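You operate a simulated robot arm through the tools that you are given. There is no shell and no other tool.

The job below is to be done with a simulated robot arm. You get a single attempt, and the scene is never put back.

JOB
Count 25 parts into the open tub and clip its lid on.
Fine: yellow lever shut, cup back at LOAD; leave the other tub.

It is judged by the outcome, as a careful person would: the job done as asked, and still so three seconds after it is handed in. It fails if anything else is knocked over, pushed out of place, dropped, spilled or broken. Lids that push on must go on centred and level and be pressed home; caps that screw on are set level and turned clockwise until they are tight.

ROBOT AND FRAMES
A 6-joint arm with a fingered hand, fixed in place. Base frame: the origin is on the floor under the middle of its stand, x ahead of it, y to its left, z up. Readings come in m, rad, newtons and seconds.
With the tool pointing down near the work surface it reaches from about 0.3 to 0.72 m from the base axis. Its first joint turns from -2.007 to 2.007 rad. Payload 4 kg.
The TCP is the grasp point between the finger pads, 0.026 m short of the fingertips. In the tool frame z runs along the fingers and y along their closing line. The gripper opens to 0.132 m; its body begins 0.073 m behind the TCP. The gripper is a hand of 4 fingers: y runs from the thumb to the fingers, the wrist lies at [0, 0, -0.239] in the tool frame.
Orientation is that of the tool frame in the base frame, as a unit quaternion [x, y, z, w]. With the fingers straight down and closing along the base's y, the tool's x points along the base's -x, its y along +y and its z along -z.

CONTROLS
- The arm moves only by the tool step_arm. Its argument "commands" is a list of rows, each a list of 2 entries, a list of its own where there are three numbers: the shift along the base's x, y, z in units of 30 mm (1.0 is 30 mm), then the turn, a rotation vector about the base's x, y, z in units of 5 degrees (1.0 is 5 degrees). In form: [[[x, y, z], [ax, ay, az]], ...]. A call has 1 to 20 rows; each row shifts and turns the commanded pose from where the row before left it. A call with a number of a shift or a turn outside -1 to 1 is refused whole. Rows are played at 5 a second. More than 0.05 m and 0.15 rad between two rows, and nothing of the call is played. A pose out of reach is approached as far as the arm can. The call stops where the force on the tool passes 40 N (or 10 N more than at its start, if that is more) or the arm is blocked; 0.2 s more then pass. In this call time passes only in rows, and 0.2 s behind the last. It gives the time, the measured TCP pose, the force on the tool (base axes), the opening and the grip force at its end, in the units of the frame above (readings bear some noise), with the torque about the TCP (base axes, N m) and any sound that the robot's microphone picked up.
- Cameras (640 x 400 px; columns grow to the right, rows downward): "scene" is fixed at [0.0534, -0.5002, 1.4465]; the picture's right is [-0.70, -0.71, 0.00], its down [-0.70, 0.69, -0.19] and it looks along [0.13, -0.13, -0.98] (base axes); focal length 214 px, centre (320, 200). "wrist" rides on the gripper at [0.068, 0.002, -0.097] in the tool frame; the picture's right is [-0.03, 1.00, 0.00], its down [-0.82, -0.02, -0.58] and it looks along [-0.58, -0.01, 0.82] (tool axes); focal length 270 px, centre (320, 200). There is no depth. A picture from a camera that has moved, and an enlarged one, comes with that camera's place and axes in the base frame and with its lens. The place of the scene camera against the robot may be out by one fixed shift of up to 0.012 m in any direction.
- capture(camera): a new picture of that camera. It takes no simulated time.
- move_column(by): slides the trunk up (or, below 0, down) by that many m; the arm rides with it, the base frame stays. It gives what a move gives, with no picture.
- curl_fingers(finger1, finger2, finger3, thumb_bend): sets how far each is bent, from 0 (flat) to 1 (curled in); at 0.3 the hand is open as for a grip, at 0.7 the pads meet at the TCP. One left out holds its place. A second passes; each finger stops where it meets its share of the squeeze, and holds until it gets a number again. It is the only way to open and close the hand. It gives what a move gives, with no picture; readings hold the bend of each and the force on the fingers (four entries, about 0 where the hand has none), thumb and palm.
- close_up(camera, box): a new picture of the part [left, top, right, bottom] of that camera's present view, enlarged. It takes no simulated time.
- hand_in(): hands the job in; it is judged then, once.

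Places have to be worked out from the pictures, the camera data and where the tool is seen. Open the gripper and draw the arm clear of the work before you hand the job in, unless the task says otherwise.

The tools are called by a JSON object that holds its "method" and its "body". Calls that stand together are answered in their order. step_arm: Moves the arm, as the interface text tells. Its arguments: {"type":"object","properties":{"commands":{"type":"array"}},"required":["commands"]} The other tools are called the same way: move_column (by) moves the trunk up or down; curl_fingers (finger1, finger2, finger3, thumb_bend) moves the fingers one by one; capture (camera) takes a picture; close_up (camera, box) takes an enlarged picture of a part of a camera's view; hand_in () hands the job in.

At the start:

```text
clock: 0.0
tcp_pos: [0.4084, -0.0021, 1.2509]
tcp_rot: [0.0, 1.0, 0.0, 0.0]
ft_force: [-0.9, -0.1, -0.2]
torque: [-0.03, 0.0, 0.01]
gripper_width: 0.1319
grasp_force: 0.1
shape: jaw
bend: [0.3, 0.3, 0.3, 0.3]
finger forces: [0.0, 0.0, 0.1, 0.0, 0.0, 0.0]
trunk travel left (down, up): [-0.925, 0.065]
```

scene: 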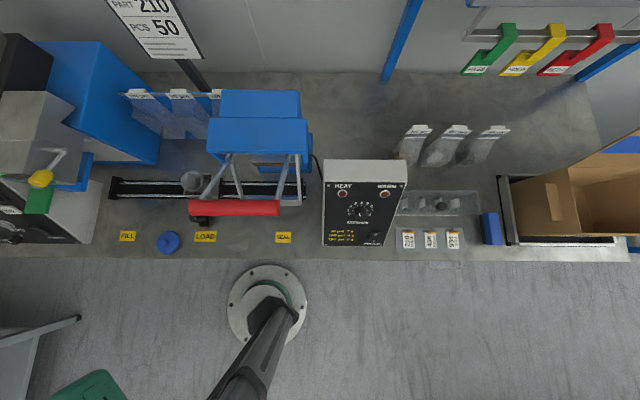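
wrist: 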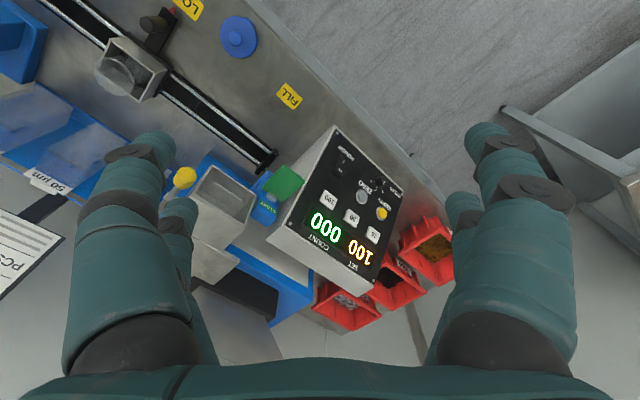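

I start by looking closely at the bench: the counter, the slide with cup, and the labels.

{"method": "close_up", "body": {"camera": "scene", "box": [0, 80, 160, 260]}}

{"method": "close_up", "body": {"camera": "scene", "box": [100, 80, 320, 260]}}

{"method": "close_up", "body": {"camera": "scene", "box": [300, 100, 520, 260]}}

{"method": "close_up", "body": {"camera": "wrist", "box": [200, 100, 460, 330]}}

{"method": "close_up", "body": {"camera": "scene", "box": [100, 0, 220, 80]}}

```text
2.22 times, centred on (80, 170) of scene
camera zoom: at [0.0534, -0.5002, 1.4465], right [-0.7, -0.71, 0.0], down [-0.7, 0.69, -0.19], along [0.13, -0.13, -0.98], focal length 477 px, centre (853, 267)
```

zoom: 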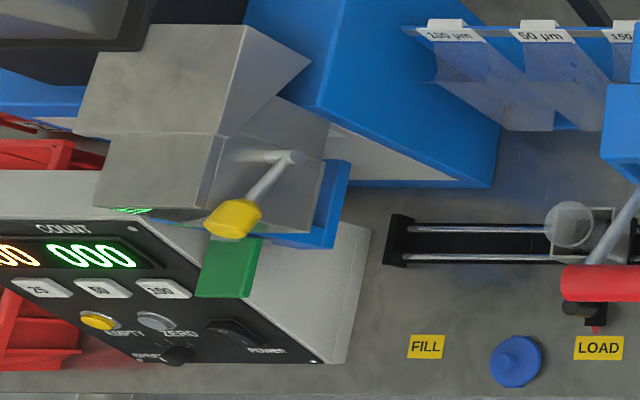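

```text
2.22 times, centred on (210, 170) of scene
camera zoom: at [0.0534, -0.5002, 1.4465], right [-0.7, -0.71, 0.0], down [-0.7, 0.69, -0.19], along [0.13, -0.13, -0.98], focal length 477 px, centre (564, 267)
```

zoom: 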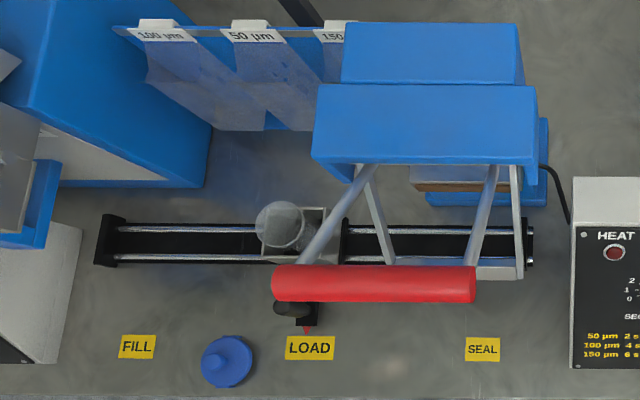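

```text
2.50 times, centred on (410, 180) of scene
camera zoom: at [0.0534, -0.5002, 1.4465], right [-0.7, -0.71, 0.0], down [-0.7, 0.69, -0.19], along [0.13, -0.13, -0.98], focal length 536 px, centre (95, 250)
```

zoom: 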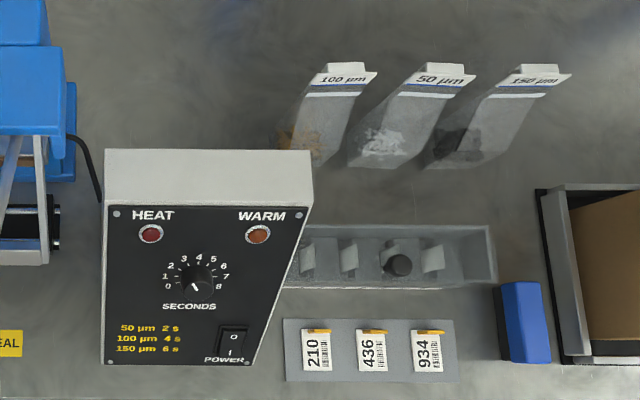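

```text
1.74 times, centred on (330, 215) of wrist
camera zoom: at [0.341, 0.0001, 1.3474], right [0.03, 1.0, 0.0], down [0.82, -0.02, 0.58], along [0.58, -0.01, -0.82], focal length 470 px, centre (303, 174)
```

zoom: 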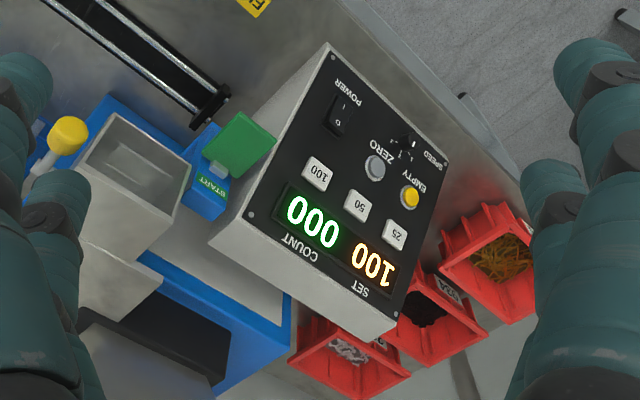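

```text
5.00 times, centred on (160, 40) of scene
camera zoom: at [0.0534, -0.5002, 1.4465], right [-0.7, -0.71, 0.0], down [-0.7, 0.69, -0.19], along [0.13, -0.13, -0.98], focal length 1072 px, centre (1120, 1000)
```

zoom: 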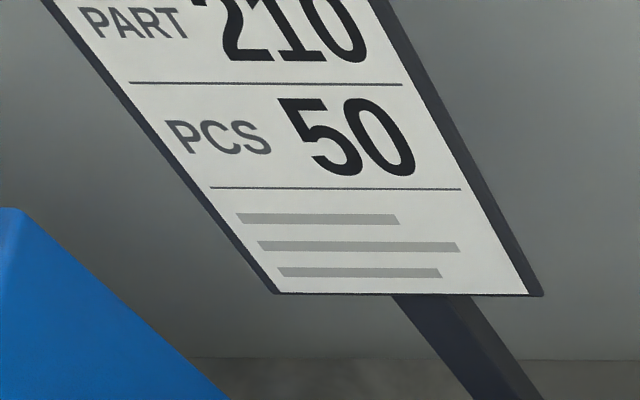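

The display shows SET 100 / COUNT 000, there are 25/50/100 buttons, a green START paddle, and the carriage sits at LOAD; I estimate the bench at z≈0.74. I turn the hand -45° and draw it back a little so that the wrist camera looks over the slide.

{"method": "step_arm", "body": {"commands": [[[-0.4, -0.44, 0], [0, 0, -1]], [[-0.4, -0.44, 0], [0, 0, -1]], [[-0.4, -0.44, 0], [0, 0, -1]], [[-0.4, -0.44, 0], [0, 0, -1]], [[-0.4, -0.44, 0], [0, 0, -1]], [[-0.4, -0.44, 0], [0, 0, -1]], [[-0.4, -0.44, 0], [0, 0, -1]], [[-0.4, -0.44, 0], [0, 0, -1]], [[-0.4, -0.44, 0], [0, 0, -1]]]}}

```text
clock: 2.0
tcp_pos: [0.3001, -0.1201, 1.2514]
tcp_rot: [0.384, 0.923, 0.001, 0.0]
ft_force: [0.3, 0.3, -0.4]
torque: [0.02, -0.03, -0.03]
gripper_width: 0.132
grasp_force: 0.0
shape: jaw
bend: [0.3, 0.3, 0.3, 0.3]
finger forces: [0.0, 0.1, 0.1, 0.0, 0.0, 0.1]
trunk travel left (down, up): [-0.925, 0.065]
```

The move came out as planned. I take a wrist picture from here.

{"method": "capture", "body": {"camera": "wrist"}}

{"method": "capture", "body": {"camera": "scene"}}

```text
taken
camera wrist: at [0.2534, -0.07, 1.3475], right [0.73, 0.69, 0.0], down [0.56, -0.59, 0.58], along [0.4, -0.42, -0.82], focal length 270 px, centre (320, 200)
```

wrist: 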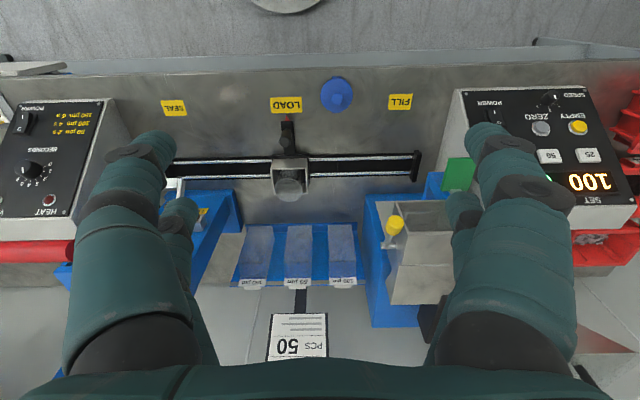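

```text
taken
```

scene: 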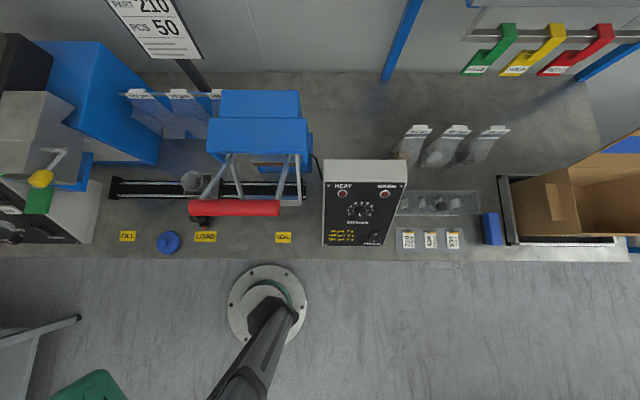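

The whole slide, lid and counter are visible now. I enlarge the cup, the blue disc, the chute area and the panel.

{"method": "close_up", "body": {"camera": "wrist", "box": [240, 60, 440, 220]}}

{"method": "close_up", "body": {"camera": "wrist", "box": [350, 140, 500, 330]}}

{"method": "close_up", "body": {"camera": "wrist", "box": [440, 70, 640, 230]}}

{"method": "close_up", "body": {"camera": "scene", "box": [380, 180, 520, 260]}}

```text
2.50 times, centred on (340, 140) of wrist
camera zoom: at [0.2534, -0.07, 1.3475], right [0.73, 0.69, 0.0], down [0.56, -0.59, 0.58], along [0.4, -0.42, -0.82], focal length 676 px, centre (270, 350)
```

zoom: 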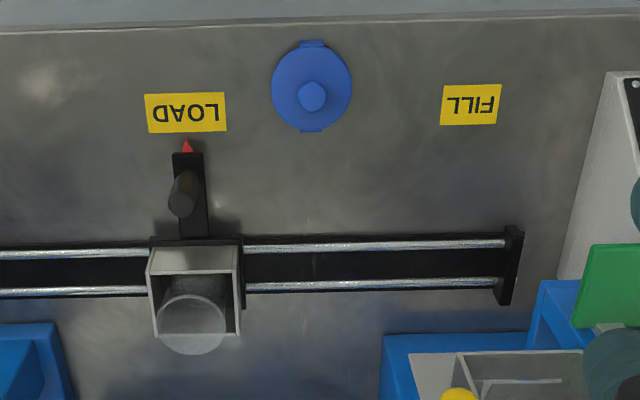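

```text
2.11 times, centred on (425, 235) of wrist
camera zoom: at [0.2534, -0.07, 1.3475], right [0.73, 0.69, 0.0], down [0.56, -0.59, 0.58], along [0.4, -0.42, -0.82], focal length 569 px, centre (99, 126)
```

zoom: 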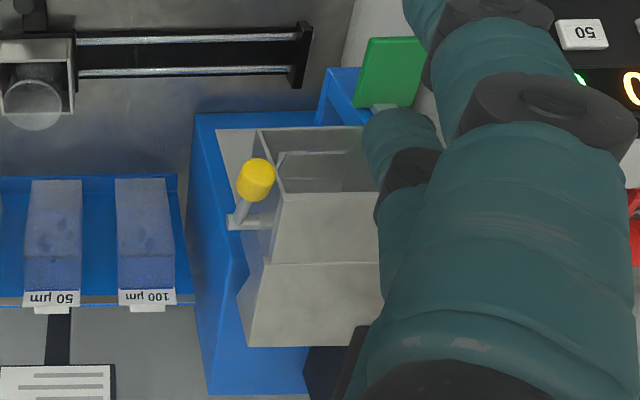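

```text
2.50 times, centred on (540, 150) of wrist
camera zoom: at [0.2534, -0.07, 1.3475], right [0.73, 0.69, 0.0], down [0.56, -0.59, 0.58], along [0.4, -0.42, -0.82], focal length 676 px, centre (-230, 325)
```

zoom: 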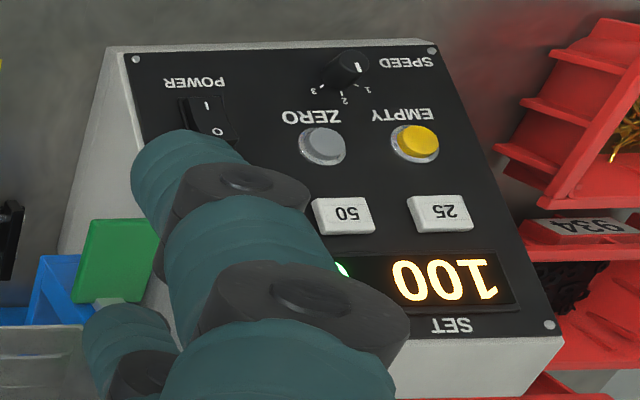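

```text
4.57 times, centred on (450, 220) of scene
camera zoom: at [0.0534, -0.5002, 1.4465], right [-0.7, -0.71, 0.0], down [-0.7, 0.69, -0.19], along [0.13, -0.13, -0.98], focal length 980 px, centre (-274, 109)
```

zoom: 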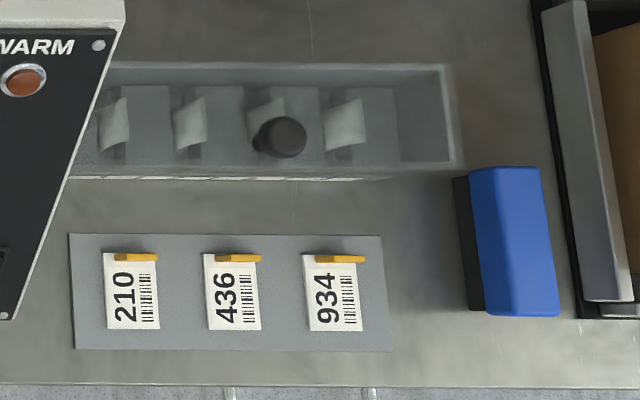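

The blue disc is a lid with two tabs and a centre knob, and a clear round tub stands in the square cup on the carriage. I lower the trunk by 0.2 m to get a second, closer view and to work out heights.

{"method": "move_column", "body": {"by": -0.2}}

{"method": "capture", "body": {"camera": "wrist"}}

```text
clock: 4.2
tcp_pos: [0.3005, -0.1202, 1.0525]
tcp_rot: [0.382, 0.924, 0.0, -0.001]
ft_force: [0.7, 0.8, -0.6]
torque: [-0.02, -0.03, 0.0]
gripper_width: 0.1317
grasp_force: 0.1
shape: jaw
bend: [0.3, 0.3, 0.3, 0.3]
finger forces: [0.0, 0.0, 0.0, 0.1, 0.0, 0.0]
trunk travel left (down, up): [-0.725, 0.265]
```

```text
taken
camera wrist: at [0.2537, -0.0698, 1.1476], right [0.72, 0.69, 0.0], down [0.56, -0.59, 0.58], along [0.4, -0.42, -0.82], focal length 270 px, centre (320, 200)
```

wrist: 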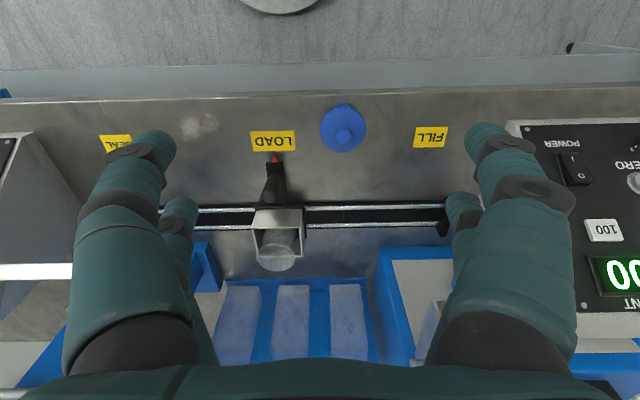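

Bench height from the two views comes to z≈0.74. I enlarge the lid, cup and FILL area in this closer view.

{"method": "close_up", "body": {"camera": "wrist", "box": [230, 90, 390, 190]}}

{"method": "close_up", "body": {"camera": "wrist", "box": [220, 180, 380, 280]}}

{"method": "close_up", "body": {"camera": "wrist", "box": [380, 110, 540, 210]}}

```text
4.00 times, centred on (310, 140) of wrist
camera zoom: at [0.2537, -0.0698, 1.1476], right [0.72, 0.69, 0.0], down [0.56, -0.59, 0.58], along [0.4, -0.42, -0.82], focal length 1081 px, centre (360, 440)
```

zoom: 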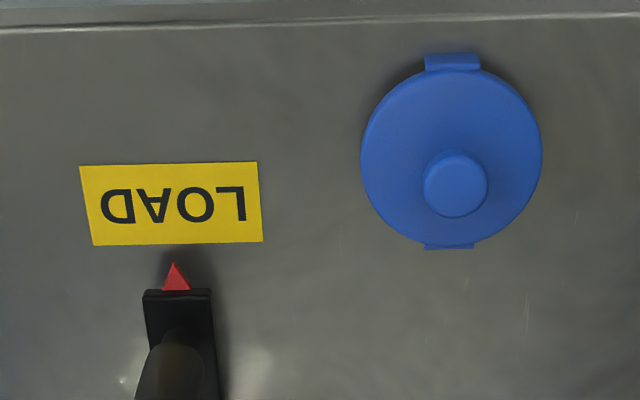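

```text
4.00 times, centred on (300, 230) of wrist
camera zoom: at [0.2537, -0.0698, 1.1476], right [0.72, 0.69, 0.0], down [0.56, -0.59, 0.58], along [0.4, -0.42, -0.82], focal length 1081 px, centre (400, 80)
```

zoom: 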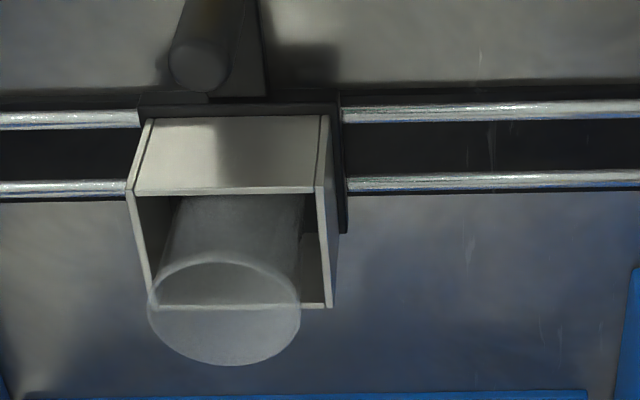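

```text
4.00 times, centred on (460, 160) of wrist
camera zoom: at [0.2537, -0.0698, 1.1476], right [0.72, 0.69, 0.0], down [0.56, -0.59, 0.58], along [0.4, -0.42, -0.82], focal length 1081 px, centre (-240, 360)
```

zoom: 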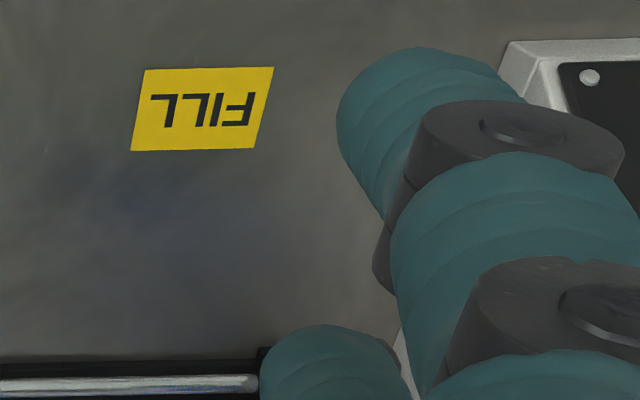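

Lid: knob top around z≈0.77 at about (0.385,-0.154), disc ≈68 mm; tub rim ≈ z 0.85 at about (0.43,-0.35), dia ≈61 mm. I now slide the hand along the bench toward the counter to look at panel, paddle, hopper and chute.

{"method": "step_arm", "body": {"commands": [[[0.65, 0.9, 0.4], [0, 0, 0]], [[0.65, 0.9, 0.4], [0, 0, 0]], [[0.65, 0.9, 0.4], [0, 0, 0]], [[0.65, 0.9, 0.4], [0, 0, 0]], [[0.65, 0.9, 0.4], [0, 0, 0]], [[0.65, 0.9, 0.4], [0, 0, 0]], [[0.65, 0.9, 0.4], [0, 0, 0]]]}}

{"method": "capture", "body": {"camera": "wrist"}}

```text
clock: 5.8
tcp_pos: [0.4386, 0.0683, 1.1353]
tcp_rot: [0.382, 0.924, 0.0, -0.001]
ft_force: [-0.2, 0.3, -0.4]
torque: [0.01, 0.02, 0.0]
gripper_width: 0.132
grasp_force: 0.1
shape: jaw
bend: [0.3, 0.3, 0.3, 0.3]
finger forces: [0.1, 0.1, 0.0, 0.1, 0.0, 0.1]
trunk travel left (down, up): [-0.725, 0.265]
```

```text
taken
camera wrist: at [0.3922, 0.1189, 1.231], right [0.72, 0.69, 0.0], down [0.56, -0.59, 0.58], along [0.4, -0.42, -0.82], focal length 270 px, centre (320, 200)
```

wrist: 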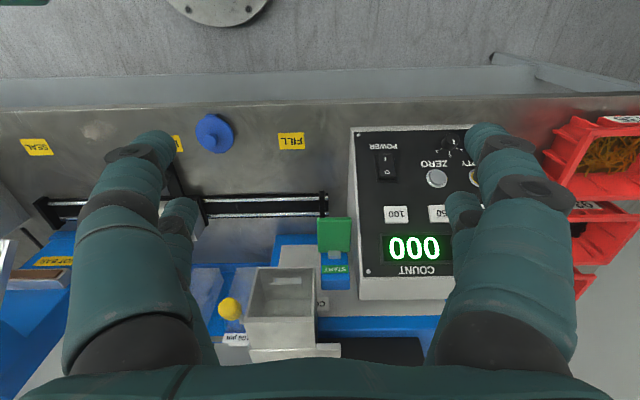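

{"method": "close_up", "body": {"camera": "wrist", "box": [180, 180, 360, 370]}}

{"method": "close_up", "body": {"camera": "wrist", "box": [340, 110, 500, 310]}}

```text
2.11 times, centred on (270, 275) of wrist
camera zoom: at [0.3922, 0.1189, 1.231], right [0.72, 0.69, 0.0], down [0.56, -0.59, 0.58], along [0.4, -0.42, -0.82], focal length 569 px, centre (425, 42)
```

zoom: 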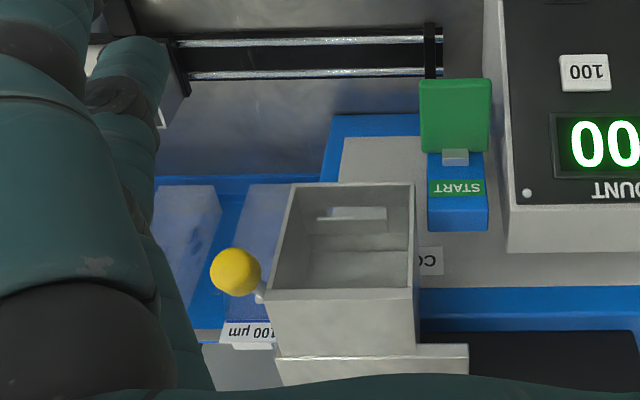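

```text
2.00 times, centred on (420, 210) of wrist
camera zoom: at [0.3922, 0.1189, 1.231], right [0.72, 0.69, 0.0], down [0.56, -0.59, 0.58], along [0.4, -0.42, -0.82], focal length 541 px, centre (120, 180)
```

zoom: 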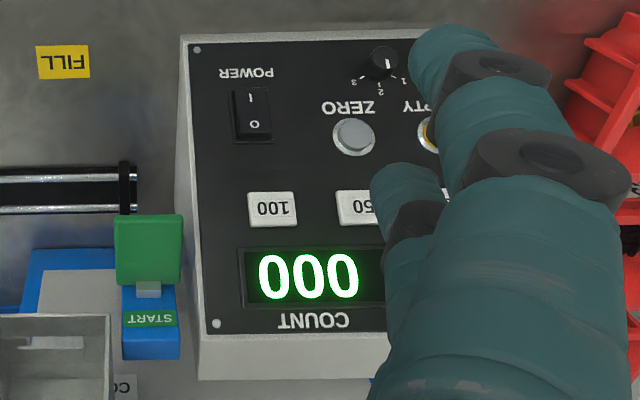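

The yellow lever knob is near (0.53,-0.19,1.03) and the START paddle near (0.61,-0.07,0.92). I shift further along the bench so that the panel lies between the fingers in the wrist view.

{"method": "step_arm", "body": {"commands": [[[0.9, 0.9, 0], [0, 0, 0]], [[0.9, 0.9, 0], [0, 0, 0]], [[0.9, 0.9, 0], [0, 0, 0]], [[0.9, 0.9, 0], [0, 0, 0]]]}}

{"method": "capture", "body": {"camera": "wrist"}}

{"method": "close_up", "body": {"camera": "wrist", "box": [200, 100, 460, 330]}}

```text
clock: 6.8
tcp_pos: [0.5454, 0.1771, 1.1341]
tcp_rot: [0.382, 0.924, 0.001, 0.0]
ft_force: [0.2, 1.0, 0.6]
torque: [-0.05, 0.01, 0.0]
gripper_width: 0.132
grasp_force: 0.0
shape: jaw
bend: [0.3, 0.3, 0.3, 0.3]
finger forces: [0.0, 0.1, 0.1, 0.0, 0.0, 0.0]
trunk travel left (down, up): [-0.725, 0.265]
```

```text
taken
camera wrist: at [0.4998, 0.2266, 1.2302], right [0.73, 0.69, 0.0], down [0.56, -0.59, 0.58], along [0.4, -0.42, -0.82], focal length 270 px, centre (320, 200)
```

wrist: 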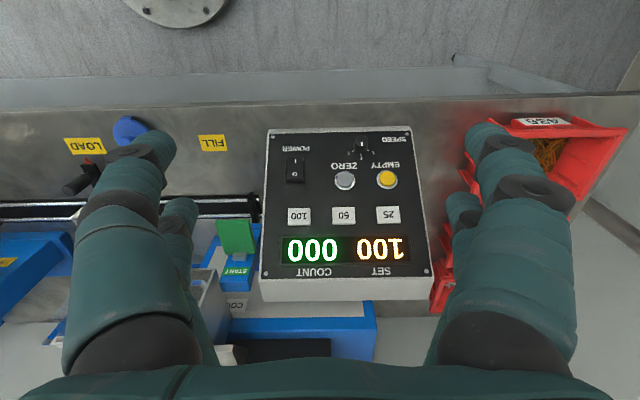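

```text
1.74 times, centred on (330, 215) of wrist
camera zoom: at [0.4998, 0.2266, 1.2302], right [0.73, 0.69, 0.0], down [0.56, -0.59, 0.58], along [0.4, -0.42, -0.82], focal length 470 px, centre (303, 174)
```

zoom: 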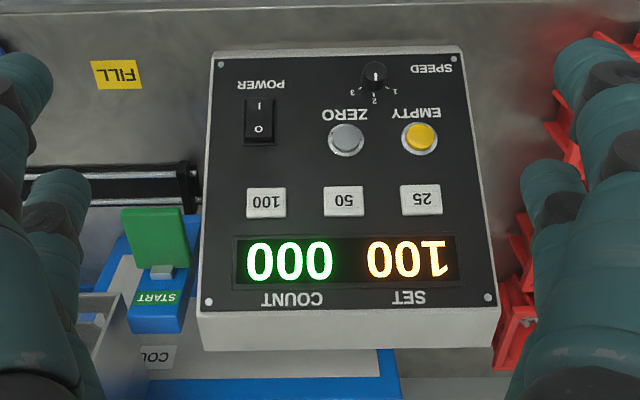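

The panel is a steep slope (~52°) with the 25 button near (0.763,0.109,0.894). Before planning further I look for the "other tub" and examine the hopper and outlet from the scene camera.

{"method": "close_up", "body": {"camera": "scene", "box": [420, 190, 460, 215]}}

{"method": "close_up", "body": {"camera": "scene", "box": [160, 80, 320, 240]}}

{"method": "close_up", "body": {"camera": "scene", "box": [0, 100, 100, 200]}}

{"method": "close_up", "body": {"camera": "scene", "box": [0, 30, 120, 150]}}

{"method": "close_up", "body": {"camera": "scene", "box": [480, 100, 640, 260]}}

```text
16.00 times, centred on (440, 202) of scene
camera zoom: at [0.0534, -0.5002, 1.4465], right [-0.7, -0.71, 0.0], down [-0.7, 0.69, -0.19], along [0.13, -0.13, -0.98], focal length 3432 px, centre (-1600, 160)
```

zoom: 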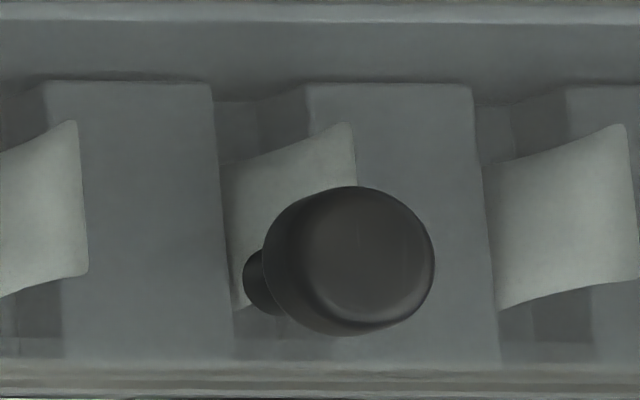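

```text
2.50 times, centred on (240, 160) of scene
camera zoom: at [0.0534, -0.5002, 1.4465], right [-0.7, -0.71, 0.0], down [-0.7, 0.69, -0.19], along [0.13, -0.13, -0.98], focal length 536 px, centre (520, 300)
```

zoom: 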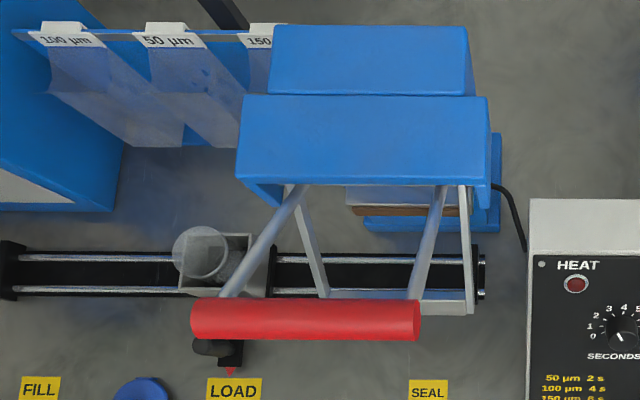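

```text
4.00 times, centred on (50, 150) of scene
camera zoom: at [0.0534, -0.5002, 1.4465], right [-0.7, -0.71, 0.0], down [-0.7, 0.69, -0.19], along [0.13, -0.13, -0.98], focal length 858 px, centre (1400, 400)
```

zoom: 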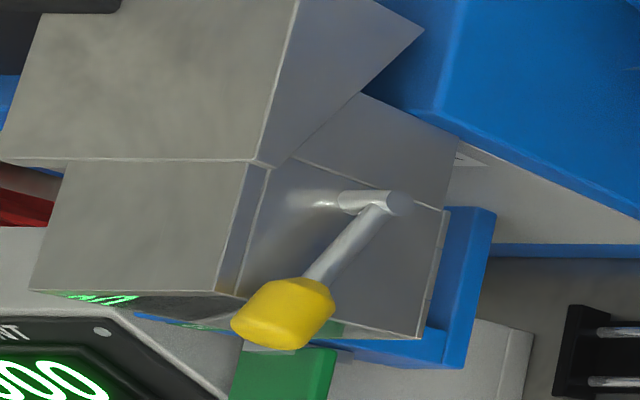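

```text
3.33 times, centred on (60, 90) of scene
camera zoom: at [0.0534, -0.5002, 1.4465], right [-0.7, -0.71, 0.0], down [-0.7, 0.69, -0.19], along [0.13, -0.13, -0.98], focal length 715 px, centre (1187, 567)
```

zoom: 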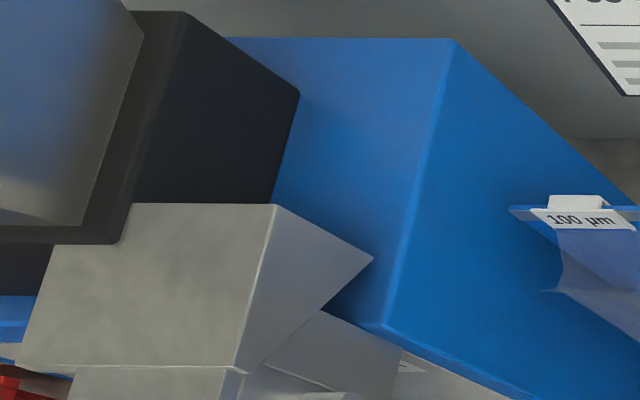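

```text
2.50 times, centred on (560, 180) of scene
camera zoom: at [0.0534, -0.5002, 1.4465], right [-0.7, -0.71, 0.0], down [-0.7, 0.69, -0.19], along [0.13, -0.13, -0.98], focal length 536 px, centre (-280, 250)
```

zoom: 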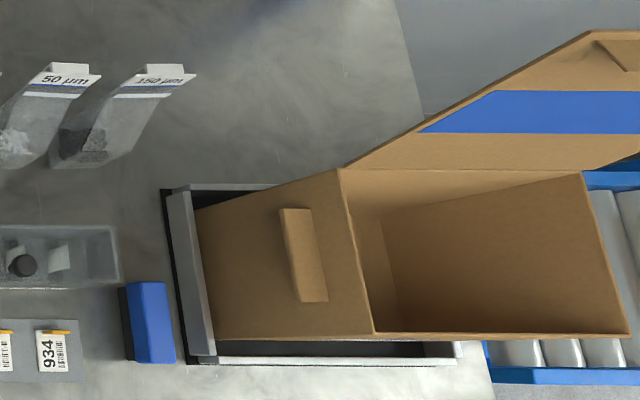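

No second tub is within reach on the bench, so nothing there needs touching. I now learn the hand: I close all digits to 0.7 in free air and look at how they sit.

{"method": "curl_fingers", "body": {"finger1": 0.9}}

{"method": "capture", "body": {"camera": "wrist"}}

{"method": "curl_fingers", "body": {"finger1": 0.7, "finger2": 0.7, "finger3": 0.7, "thumb_bend": 0.7}}

{"method": "capture", "body": {"camera": "wrist"}}

```text
clock: 7.8
tcp_pos: [0.5456, 0.1755, 1.135]
tcp_rot: [0.382, 0.924, 0.001, 0.0]
ft_force: [-0.4, 0.2, 0.1]
torque: [-0.01, 0.02, 0.0]
gripper_width: 0.0489
grasp_force: 0.0
shape: fingers
bend: [0.9, 0.3, 0.3, 0.3]
finger forces: [0.1, 0.1, 0.0, 0.0, 0.0, 0.1]
trunk travel left (down, up): [-0.725, 0.265]
```

```text
taken
camera wrist: at [0.499, 0.2258, 1.2306], right [0.72, 0.69, 0.0], down [0.56, -0.59, 0.58], along [0.4, -0.42, -0.82], focal length 270 px, centre (320, 200)
```

wrist: 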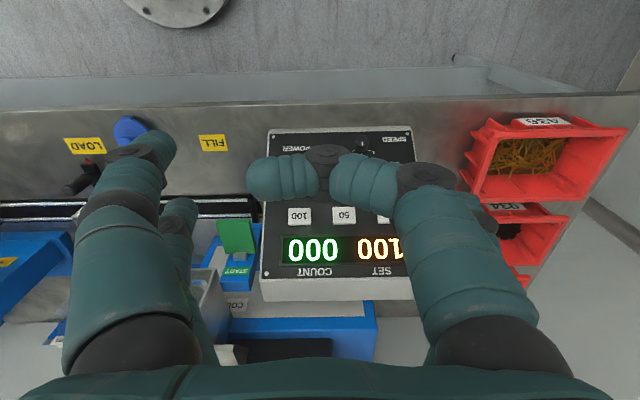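

```text
clock: 8.8
tcp_pos: [0.5448, 0.1754, 1.1347]
tcp_rot: [0.382, 0.924, 0.001, 0.0]
ft_force: [-0.4, 0.1, -0.2]
torque: [0.0, -0.01, 0.01]
gripper_width: 0.0009
grasp_force: 0.1
shape: fingers
bend: [0.7, 0.7, 0.7, 0.7]
finger forces: [0.0, 0.0, 0.0, 0.0, 0.0, 0.0]
trunk travel left (down, up): [-0.725, 0.265]
```

```text
taken
camera wrist: at [0.4989, 0.2258, 1.2306], right [0.72, 0.69, 0.0], down [0.56, -0.59, 0.58], along [0.4, -0.42, -0.82], focal length 270 px, centre (320, 200)
```

wrist: 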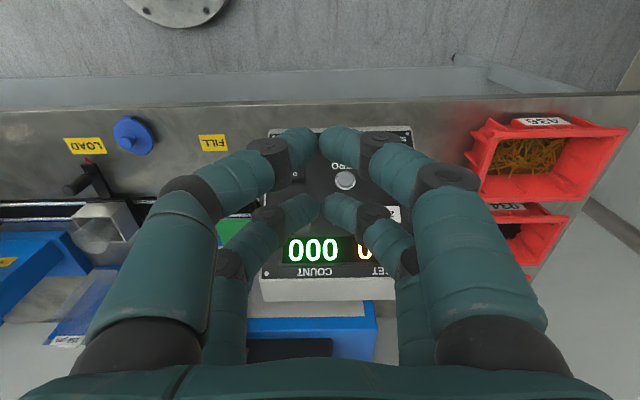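

The hand has two opposed pairs of digits at about ±18 mm in tool x; the START paddle turns out to be a near-horizontal plate at z≈0.92–0.93, and the hopper's front stands at d≈0.51. I move in front of the hopper and tilt 35° outward to see lever, outlet and rail more level.

{"method": "step_arm", "body": {"commands": [[[-0.183, -0.917, -0.2], [-0.55, -0.55, 0]], [[-0.183, -0.917, -0.2], [-0.55, -0.55, 0]], [[-0.183, -0.917, -0.2], [-0.55, -0.55, 0]], [[-0.183, -0.917, -0.2], [-0.55, -0.55, 0]], [[-0.183, -0.917, -0.2], [-0.55, -0.55, 0]], [[-0.183, -0.917, -0.2], [-0.55, -0.55, 0]], [[-0.183, -0.917, -0.2], [-0.55, -0.55, 0]], [[-0.183, -0.917, -0.2], [-0.55, -0.55, 0]], [[-0.183, -0.917, -0.2], [-0.55, -0.55, 0]]]}}

{"method": "curl_fingers", "body": {"finger1": 0.3, "finger2": 0.3, "finger3": 0.3, "thumb_bend": 0.3}}

{"method": "capture", "body": {"camera": "wrist"}}

```text
clock: 10.8
tcp_pos: [0.4955, -0.0726, 1.0814]
tcp_rot: [0.364, 0.881, -0.116, 0.279]
ft_force: [-0.4, -0.3, 0.2]
torque: [-0.01, -0.01, -0.02]
gripper_width: 0.0006
grasp_force: 0.0
shape: fingers
bend: [0.7, 0.7, 0.7, 0.7]
finger forces: [0.0, 0.0, 0.0, 0.0, 0.1, 0.1]
trunk travel left (down, up): [-0.725, 0.265]
```

```text
clock: 11.8
tcp_pos: [0.4955, -0.0716, 1.0813]
tcp_rot: [0.365, 0.881, -0.115, 0.277]
ft_force: [-0.3, -0.6, 0.8]
torque: [-0.04, -0.01, -0.03]
gripper_width: 0.1324
grasp_force: 0.1
shape: fingers
bend: [0.3, 0.3, 0.3, 0.3]
finger forces: [0.0, 0.0, 0.1, 0.1, 0.0, 0.1]
trunk travel left (down, up): [-0.725, 0.265]
```

```text
taken
camera wrist: at [0.418, 0.0087, 1.1211], right [0.72, 0.69, 0.01], down [0.22, -0.25, 0.94], along [0.66, -0.68, -0.34], focal length 270 px, centre (320, 200)
```

wrist: 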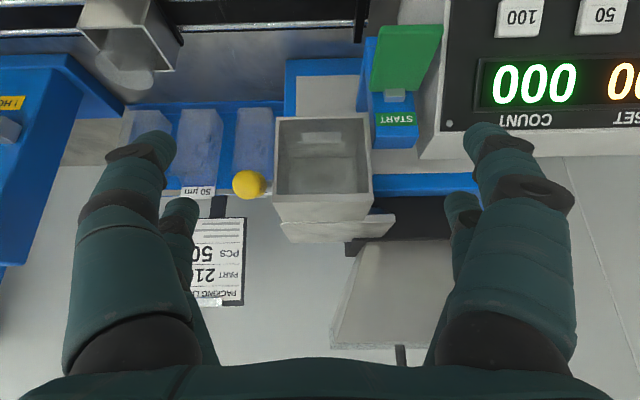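

I get a level view of the hopper; I enlarge the hopper with the yellow lever and the cup.

{"method": "close_up", "body": {"camera": "wrist", "box": [220, 40, 460, 250]}}

{"method": "close_up", "body": {"camera": "wrist", "box": [60, 0, 220, 100]}}

{"method": "close_up", "body": {"camera": "wrist", "box": [220, 110, 380, 230]}}

```text
1.90 times, centred on (340, 145) of wrist
camera zoom: at [0.418, 0.0087, 1.1211], right [0.72, 0.69, 0.01], down [0.22, -0.25, 0.94], along [0.66, -0.68, -0.34], focal length 515 px, centre (282, 305)
```

zoom: 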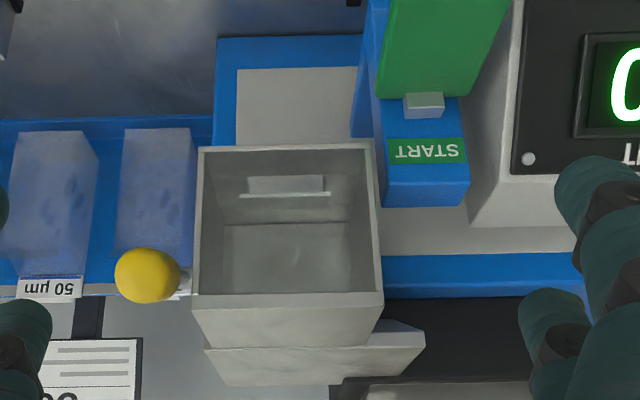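

```text
4.00 times, centred on (140, 50) of wrist
camera zoom: at [0.418, 0.0087, 1.1211], right [0.72, 0.69, 0.01], down [0.22, -0.25, 0.94], along [0.66, -0.68, -0.34], focal length 1081 px, centre (1040, 800)
```

zoom: 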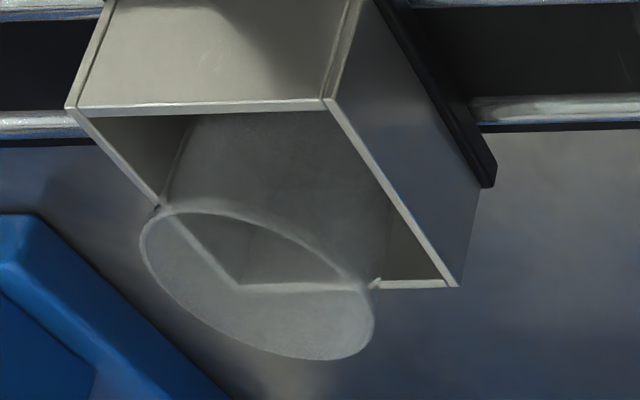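

```text
3.33 times, centred on (300, 170) of wrist
camera zoom: at [0.418, 0.0087, 1.1211], right [0.72, 0.69, 0.01], down [0.22, -0.25, 0.94], along [0.66, -0.68, -0.34], focal length 901 px, centre (387, 300)
```

zoom: 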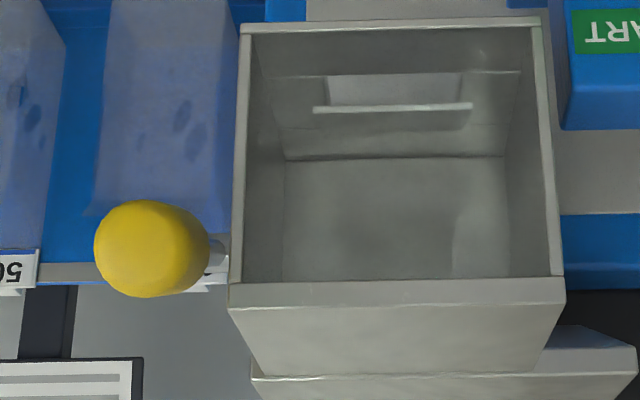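

The hopper is front-open with the lever shut, tub and cup are seen well. The carriage pointer passes close to the lid's back tab, so I go for a straight-down look (tilting the tool back by 70°, camera then directly above the TCP) over lid, handle and cup.

{"method": "step_arm", "body": {"commands": [[[-0.236, -0.405, -0.143], [0.707, 0.707, 0]], [[-0.236, -0.405, -0.143], [0.707, 0.707, 0]], [[-0.236, -0.405, -0.143], [0.707, 0.707, 0]], [[-0.236, -0.405, -0.143], [0.707, 0.707, 0]], [[-0.236, -0.405, -0.143], [0.707, 0.707, 0]], [[-0.236, -0.405, -0.143], [0.707, 0.707, 0]], [[-0.236, -0.405, -0.143], [0.707, 0.707, 0]], [[-0.236, -0.405, -0.143], [0.707, 0.707, 0]], [[-0.236, -0.405, -0.143], [0.707, 0.707, 0]], [[-0.236, -0.405, -0.143], [0.707, 0.707, 0]], [[-0.236, -0.405, -0.143], [0.707, 0.707, 0]], [[-0.236, -0.405, -0.143], [0.707, 0.707, 0]], [[-0.236, -0.405, -0.143], [0.707, 0.707, 0]], [[-0.236, -0.405, -0.143], [0.707, 0.707, 0]]]}}

{"method": "capture", "body": {"camera": "wrist"}}

{"method": "close_up", "body": {"camera": "wrist", "box": [220, 100, 420, 300]}}

```text
clock: 14.8
tcp_pos: [0.396, -0.2407, 1.023]
tcp_rot: [0.365, 0.881, 0.115, -0.277]
ft_force: [0.4, 0.4, 0.5]
torque: [0.0, 0.02, 0.0]
gripper_width: 0.1324
grasp_force: 0.1
shape: fingers
bend: [0.3, 0.3, 0.3, 0.3]
finger forces: [0.0, 0.0, 0.0, 0.0, 0.1, 0.0]
trunk travel left (down, up): [-0.725, 0.265]
```

```text
taken
camera wrist: at [0.398, -0.2391, 1.1402], right [0.72, 0.69, -0.01], down [0.69, -0.72, 0.01], along [-0.01, -0.01, -1.0], focal length 270 px, centre (320, 200)
```

wrist: 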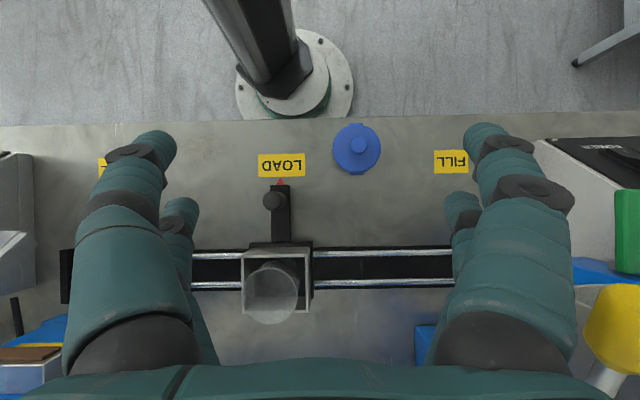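

```text
2.00 times, centred on (320, 200) of wrist
camera zoom: at [0.398, -0.2391, 1.1402], right [0.72, 0.69, -0.01], down [0.69, -0.72, 0.01], along [-0.01, -0.01, -1.0], focal length 541 px, centre (320, 200)
```

zoom: 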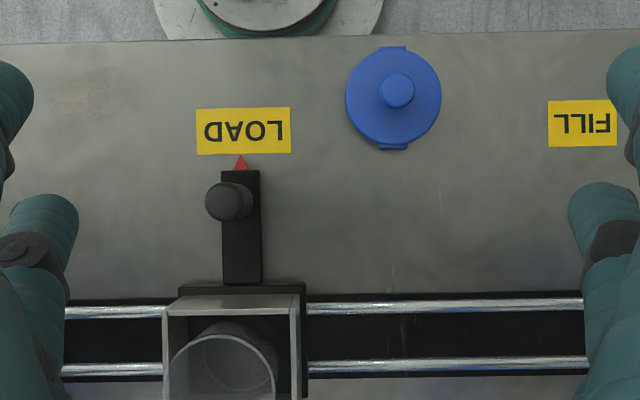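

This gives accurate plan positions: lid centre ≈(0.384,-0.153), handle post ≈(0.3575,-0.281) with top z≈0.816, and pointer clears the lid's tab by a few mm. I enlarge the tub and cup.

{"method": "close_up", "body": {"camera": "wrist", "box": [220, 240, 340, 340]}}

{"method": "close_up", "body": {"camera": "wrist", "box": [310, 110, 410, 190]}}

```text
4.00 times, centred on (280, 290) of wrist
camera zoom: at [0.398, -0.2391, 1.1402], right [0.72, 0.69, -0.01], down [0.69, -0.72, 0.01], along [-0.01, -0.01, -1.0], focal length 1081 px, centre (480, -160)
```

zoom: 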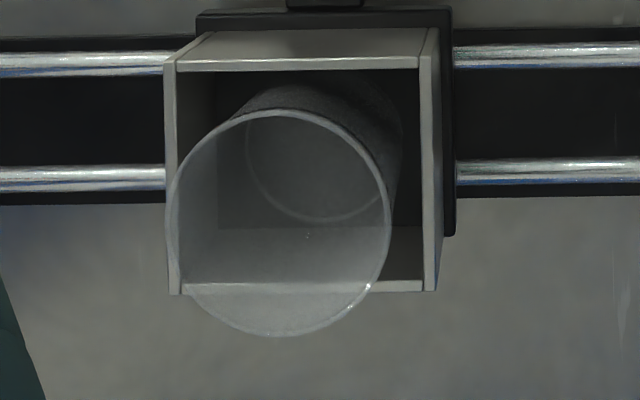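

```text
5.00 times, centred on (360, 150) of wrist
camera zoom: at [0.398, -0.2391, 1.1402], right [0.72, 0.69, -0.01], down [0.69, -0.72, 0.01], along [-0.01, -0.01, -1.0], focal length 1351 px, centre (120, 450)
```

zoom: 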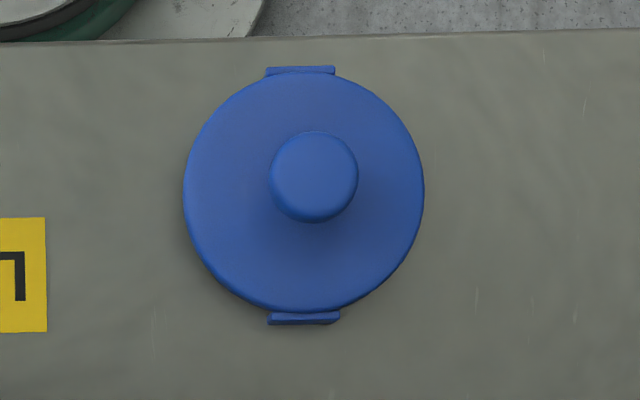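

Tub rim centre is at about (0.430,-0.355), z≈0.8465; LOAD pointer at a≈0.054 and FILL at a≈0.302, i.e. about 0.249 m of carriage travel along (0.71,0.70). I now swing the tool to 40° outward tilt above the carriage post with fingers partly open.

{"method": "step_arm", "body": {"commands": [[[-0.0856, -0.0896, -0.2067], [-0.707, -0.707, 0]], [[-0.0856, -0.0896, -0.2067], [-0.707, -0.707, 0]], [[-0.0856, -0.0896, -0.2067], [-0.707, -0.707, 0]], [[-0.0856, -0.0896, -0.2067], [-0.707, -0.707, 0]], [[-0.0856, -0.0896, -0.2067], [-0.707, -0.707, 0]], [[-0.0856, -0.0896, -0.2067], [-0.707, -0.707, 0]], [[-0.0856, -0.0896, -0.2067], [-0.707, -0.707, 0]], [[-0.0856, -0.0896, -0.2067], [-0.707, -0.707, 0]], [[-0.0856, -0.0896, -0.2067], [-0.707, -0.707, 0]], [[-0.0856, -0.0896, -0.2067], [-0.707, -0.707, 0]], [[-0.0856, -0.0896, -0.2067], [-0.707, -0.707, 0]], [[-0.0856, -0.0896, -0.2067], [-0.707, -0.707, 0]], [[-0.0856, -0.0896, -0.2067], [-0.707, -0.707, 0]], [[-0.0856, -0.0896, -0.2067], [-0.707, -0.707, 0]], [[-0.0856, -0.0896, -0.2067], [-0.707, -0.707, 0]]]}}

{"method": "curl_fingers", "body": {"finger1": 0.45, "finger2": 0.45, "finger3": 0.45, "thumb_bend": 0.45}}

{"method": "capture", "body": {"camera": "wrist"}}

```text
clock: 18.0
tcp_pos: [0.3623, -0.289, 0.9351]
tcp_rot: [0.359, 0.868, -0.132, 0.316]
ft_force: [-0.3, -0.6, 0.3]
torque: [-0.01, 0.01, 0.0]
gripper_width: 0.1326
grasp_force: 0.0
shape: fingers
bend: [0.3, 0.3, 0.3, 0.3]
finger forces: [0.0, 0.0, 0.0, 0.0, 0.0, 0.0]
out of reach, approached as far as the arm can: row 13, 14, 15
trunk travel left (down, up): [-0.725, 0.265]
```

```text
clock: 19.0
tcp_pos: [0.3606, -0.2887, 0.9353]
tcp_rot: [0.359, 0.869, -0.131, 0.315]
ft_force: [-0.3, 0.6, -0.3]
torque: [-0.01, 0.01, 0.0]
gripper_width: 0.0837
grasp_force: 0.0
shape: fingers
bend: [0.45, 0.45, 0.45, 0.45]
finger forces: [0.0, 0.0, 0.0, 0.0, 0.0, 0.0]
trunk travel left (down, up): [-0.725, 0.265]
```

```text
taken
camera wrist: at [0.2822, -0.2056, 0.9645], right [0.72, 0.69, 0.02], down [0.17, -0.2, 0.97], along [0.67, -0.69, -0.26], focal length 270 px, centre (320, 200)
```

wrist: 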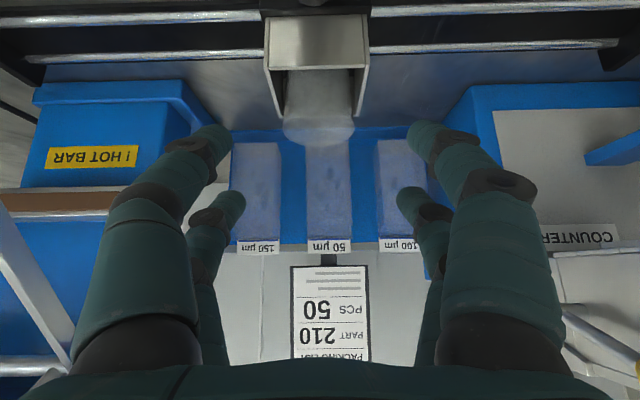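

The 40° tilt is just beyond the inner reach here (TCP sits 8 mm off). I ease the tilt back to 30° and read the pose.

{"method": "step_arm", "body": {"commands": [[[0, 0, 0], [0.707, 0.707, 0]], [[0, 0, 0], [0.707, 0.707, 0]], [[0, 0, 0], [0, 0, 0]]]}}

```text
clock: 19.8
tcp_pos: [0.3617, -0.2883, 0.9347]
tcp_rot: [0.37, 0.893, -0.098, 0.239]
ft_force: [-0.4, 0.1, -0.7]
torque: [-0.06, 0.02, 0.05]
gripper_width: 0.0836
grasp_force: 0.0
shape: fingers
bend: [0.45, 0.45, 0.45, 0.45]
finger forces: [0.0, 0.0, 0.1, 0.0, 0.1, 0.0]
trunk travel left (down, up): [-0.725, 0.265]
```

The commanded pose follows the actual one. I now centre over the post at (0.3575,-0.281) and lower to z≈0.812 with the digits either side of it.

{"method": "step_arm", "body": {"commands": [[[-0.07, 0.12, 0], [0, 0, 0]], [[-0.07, 0.12, -0.4], [0, 0, 0]], [[0, 0, -0.7], [0, 0, 0]], [[0, 0, -0.7], [0, 0, 0]], [[0, 0, -0.7], [0, 0, 0]]]}}

{"method": "capture", "body": {"camera": "wrist"}}

{"method": "close_up", "body": {"camera": "scene", "box": [140, 160, 260, 260]}}

```text
clock: 21.0
tcp_pos: [0.3566, -0.282, 0.8589]
tcp_rot: [0.37, 0.892, -0.099, 0.239]
ft_force: [-0.1, -0.3, -0.6]
torque: [0.03, 0.0, -0.01]
gripper_width: 0.0835
grasp_force: 0.1
shape: fingers
bend: [0.45, 0.45, 0.45, 0.45]
finger forces: [0.0, 0.0, 0.0, 0.0, 0.0, 0.0]
trunk travel left (down, up): [-0.725, 0.265]
```

```text
taken
camera wrist: at [0.2831, -0.2042, 0.9076], right [0.72, 0.69, 0.01], down [0.28, -0.31, 0.91], along [0.63, -0.65, -0.42], focal length 270 px, centre (320, 200)
```

wrist: 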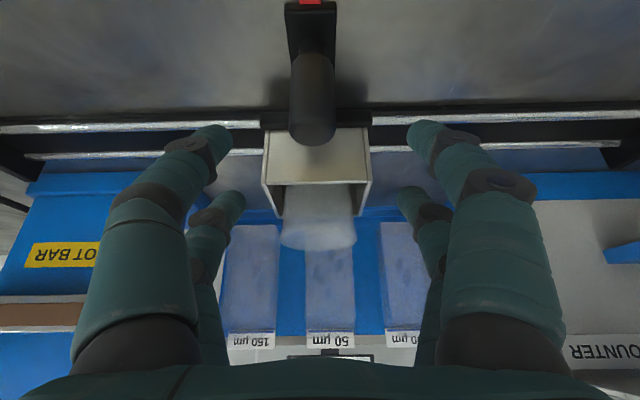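

```text
4.00 times, centred on (200, 210) of scene
camera zoom: at [0.0534, -0.5002, 1.4465], right [-0.7, -0.71, 0.0], down [-0.7, 0.69, -0.19], along [0.13, -0.13, -0.98], focal length 858 px, centre (800, 160)
```

zoom: 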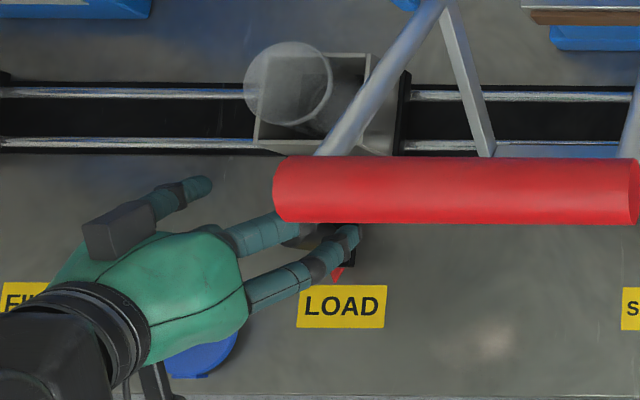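

The post is centred between the digits (top z≈0.818). I lower another 45 mm and then close to a loose cage.

{"method": "step_arm", "body": {"commands": [[[0, 0, -0.75], [0, 0, 0]], [[0, 0, -0.75], [0, 0, 0]]]}}

{"method": "curl_fingers", "body": {"finger1": 0.58, "finger2": 0.58, "finger3": 0.58, "thumb_bend": 0.58}}

{"method": "capture", "body": {"camera": "wrist"}}

```text
clock: 21.6
tcp_pos: [0.3582, -0.2832, 0.8149]
tcp_rot: [0.369, 0.892, -0.099, 0.24]
ft_force: [0.1, -0.7, -0.6]
torque: [-0.01, 0.02, -0.02]
gripper_width: 0.0837
grasp_force: 0.0
shape: fingers
bend: [0.45, 0.45, 0.45, 0.45]
finger forces: [0.1, 0.1, 0.0, 0.0, 0.1, 0.0]
trunk travel left (down, up): [-0.725, 0.265]
```

```text
clock: 22.6
tcp_pos: [0.3577, -0.283, 0.8144]
tcp_rot: [0.37, 0.892, -0.099, 0.239]
ft_force: [-0.9, 0.1, -0.4]
torque: [0.03, 0.02, 0.04]
gripper_width: 0.0431
grasp_force: 0.0
shape: fingers
bend: [0.57, 0.57, 0.57, 0.57]
finger forces: [0.0, 0.1, 0.0, 0.1, 0.0, 0.0]
trunk travel left (down, up): [-0.725, 0.265]
```

```text
taken
camera wrist: at [0.2836, -0.2052, 0.8637], right [0.72, 0.69, 0.01], down [0.28, -0.31, 0.91], along [0.63, -0.65, -0.42], focal length 270 px, centre (320, 200)
```

wrist: 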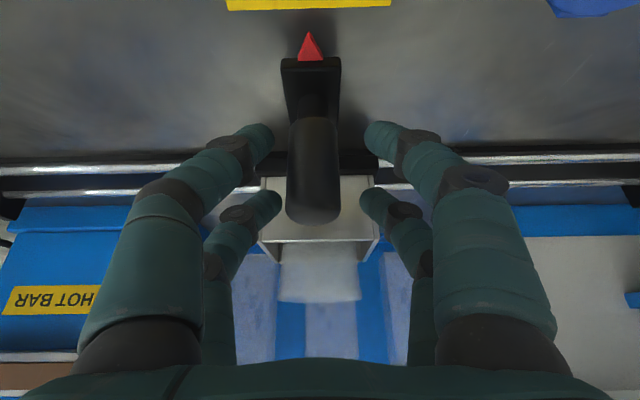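

The post stands between all four digits. I close slightly more so it is held snugly along the rail.

{"method": "curl_fingers", "body": {"finger1": 0.62, "finger2": 0.62, "finger3": 0.62, "thumb_bend": 0.62}}

```text
clock: 23.6
tcp_pos: [0.3582, -0.2827, 0.8144]
tcp_rot: [0.369, 0.893, -0.099, 0.239]
ft_force: [0.2, -0.6, -0.8]
torque: [-0.01, 0.02, 0.0]
gripper_width: 0.0276
grasp_force: 0.3
shape: fingers
bend: [0.62, 0.62, 0.62, 0.62]
finger forces: [0.0, 0.0, 0.0, 0.0, 0.6, 0.0]
trunk travel left (down, up): [-0.725, 0.265]
```

Light contact only (0.6 N). I slide the carriage along the rail direction (0.711,0.703) for half of the way first.

{"method": "step_arm", "body": {"commands": [[[0.2, 0.198, 0], [0, 0, 0]], [[0.42, 0.415, 0], [0, 0, 0]], [[0.42, 0.415, 0], [0, 0, 0]], [[0.42, 0.415, 0], [0, 0, 0]], [[0.42, 0.415, 0], [-0.2, -0.2, 0]], [[0.42, 0.415, 0], [-0.2, -0.2, 0]], [[0.42, 0.415, 0], [-0.2, -0.2, 0]]]}}

{"method": "close_up", "body": {"camera": "scene", "box": [100, 140, 260, 260]}}

{"method": "capture", "body": {"camera": "wrist"}}

```text
clock: 25.2
tcp_pos: [0.441, -0.2001, 0.8132]
tcp_rot: [0.364, 0.883, -0.112, 0.273]
ft_force: [1.0, 2.4, 0.9]
torque: [0.09, -0.06, 0.0]
gripper_width: 0.0317
grasp_force: 1.8
shape: fingers
bend: [0.59, 0.62, 0.62, 0.62]
finger forces: [3.8, 0.0, 0.0, 0.0, 0.1, 0.0]
trunk travel left (down, up): [-0.725, 0.265]
```

```text
3.33 times, centred on (180, 200) of scene
camera zoom: at [0.0534, -0.5002, 1.4465], right [-0.7, -0.71, 0.0], down [-0.7, 0.69, -0.19], along [0.13, -0.13, -0.98], focal length 715 px, centre (787, 200)
```

zoom: 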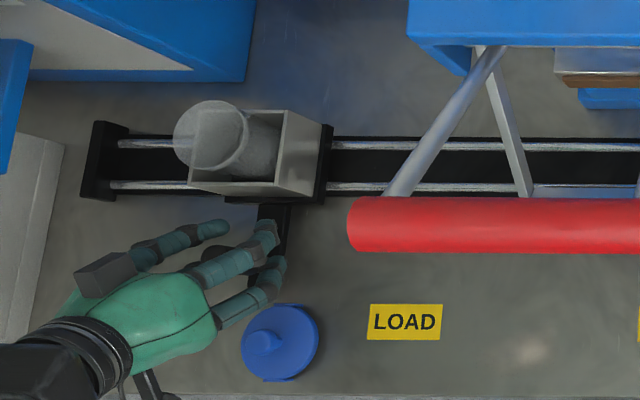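

```text
taken
camera wrist: at [0.3644, -0.12, 0.854], right [0.72, 0.69, 0.01], down [0.23, -0.26, 0.94], along [0.65, -0.67, -0.35], focal length 270 px, centre (320, 200)
```

wrist: 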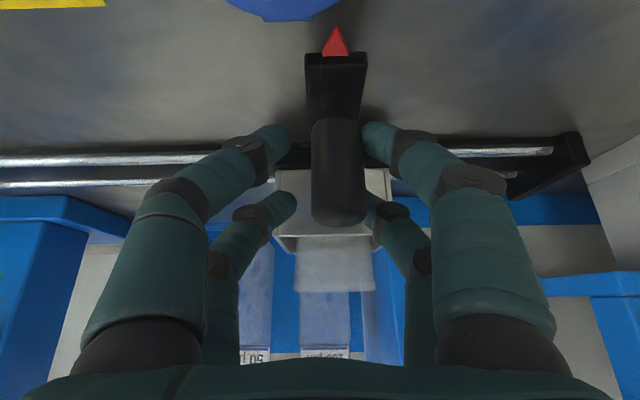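

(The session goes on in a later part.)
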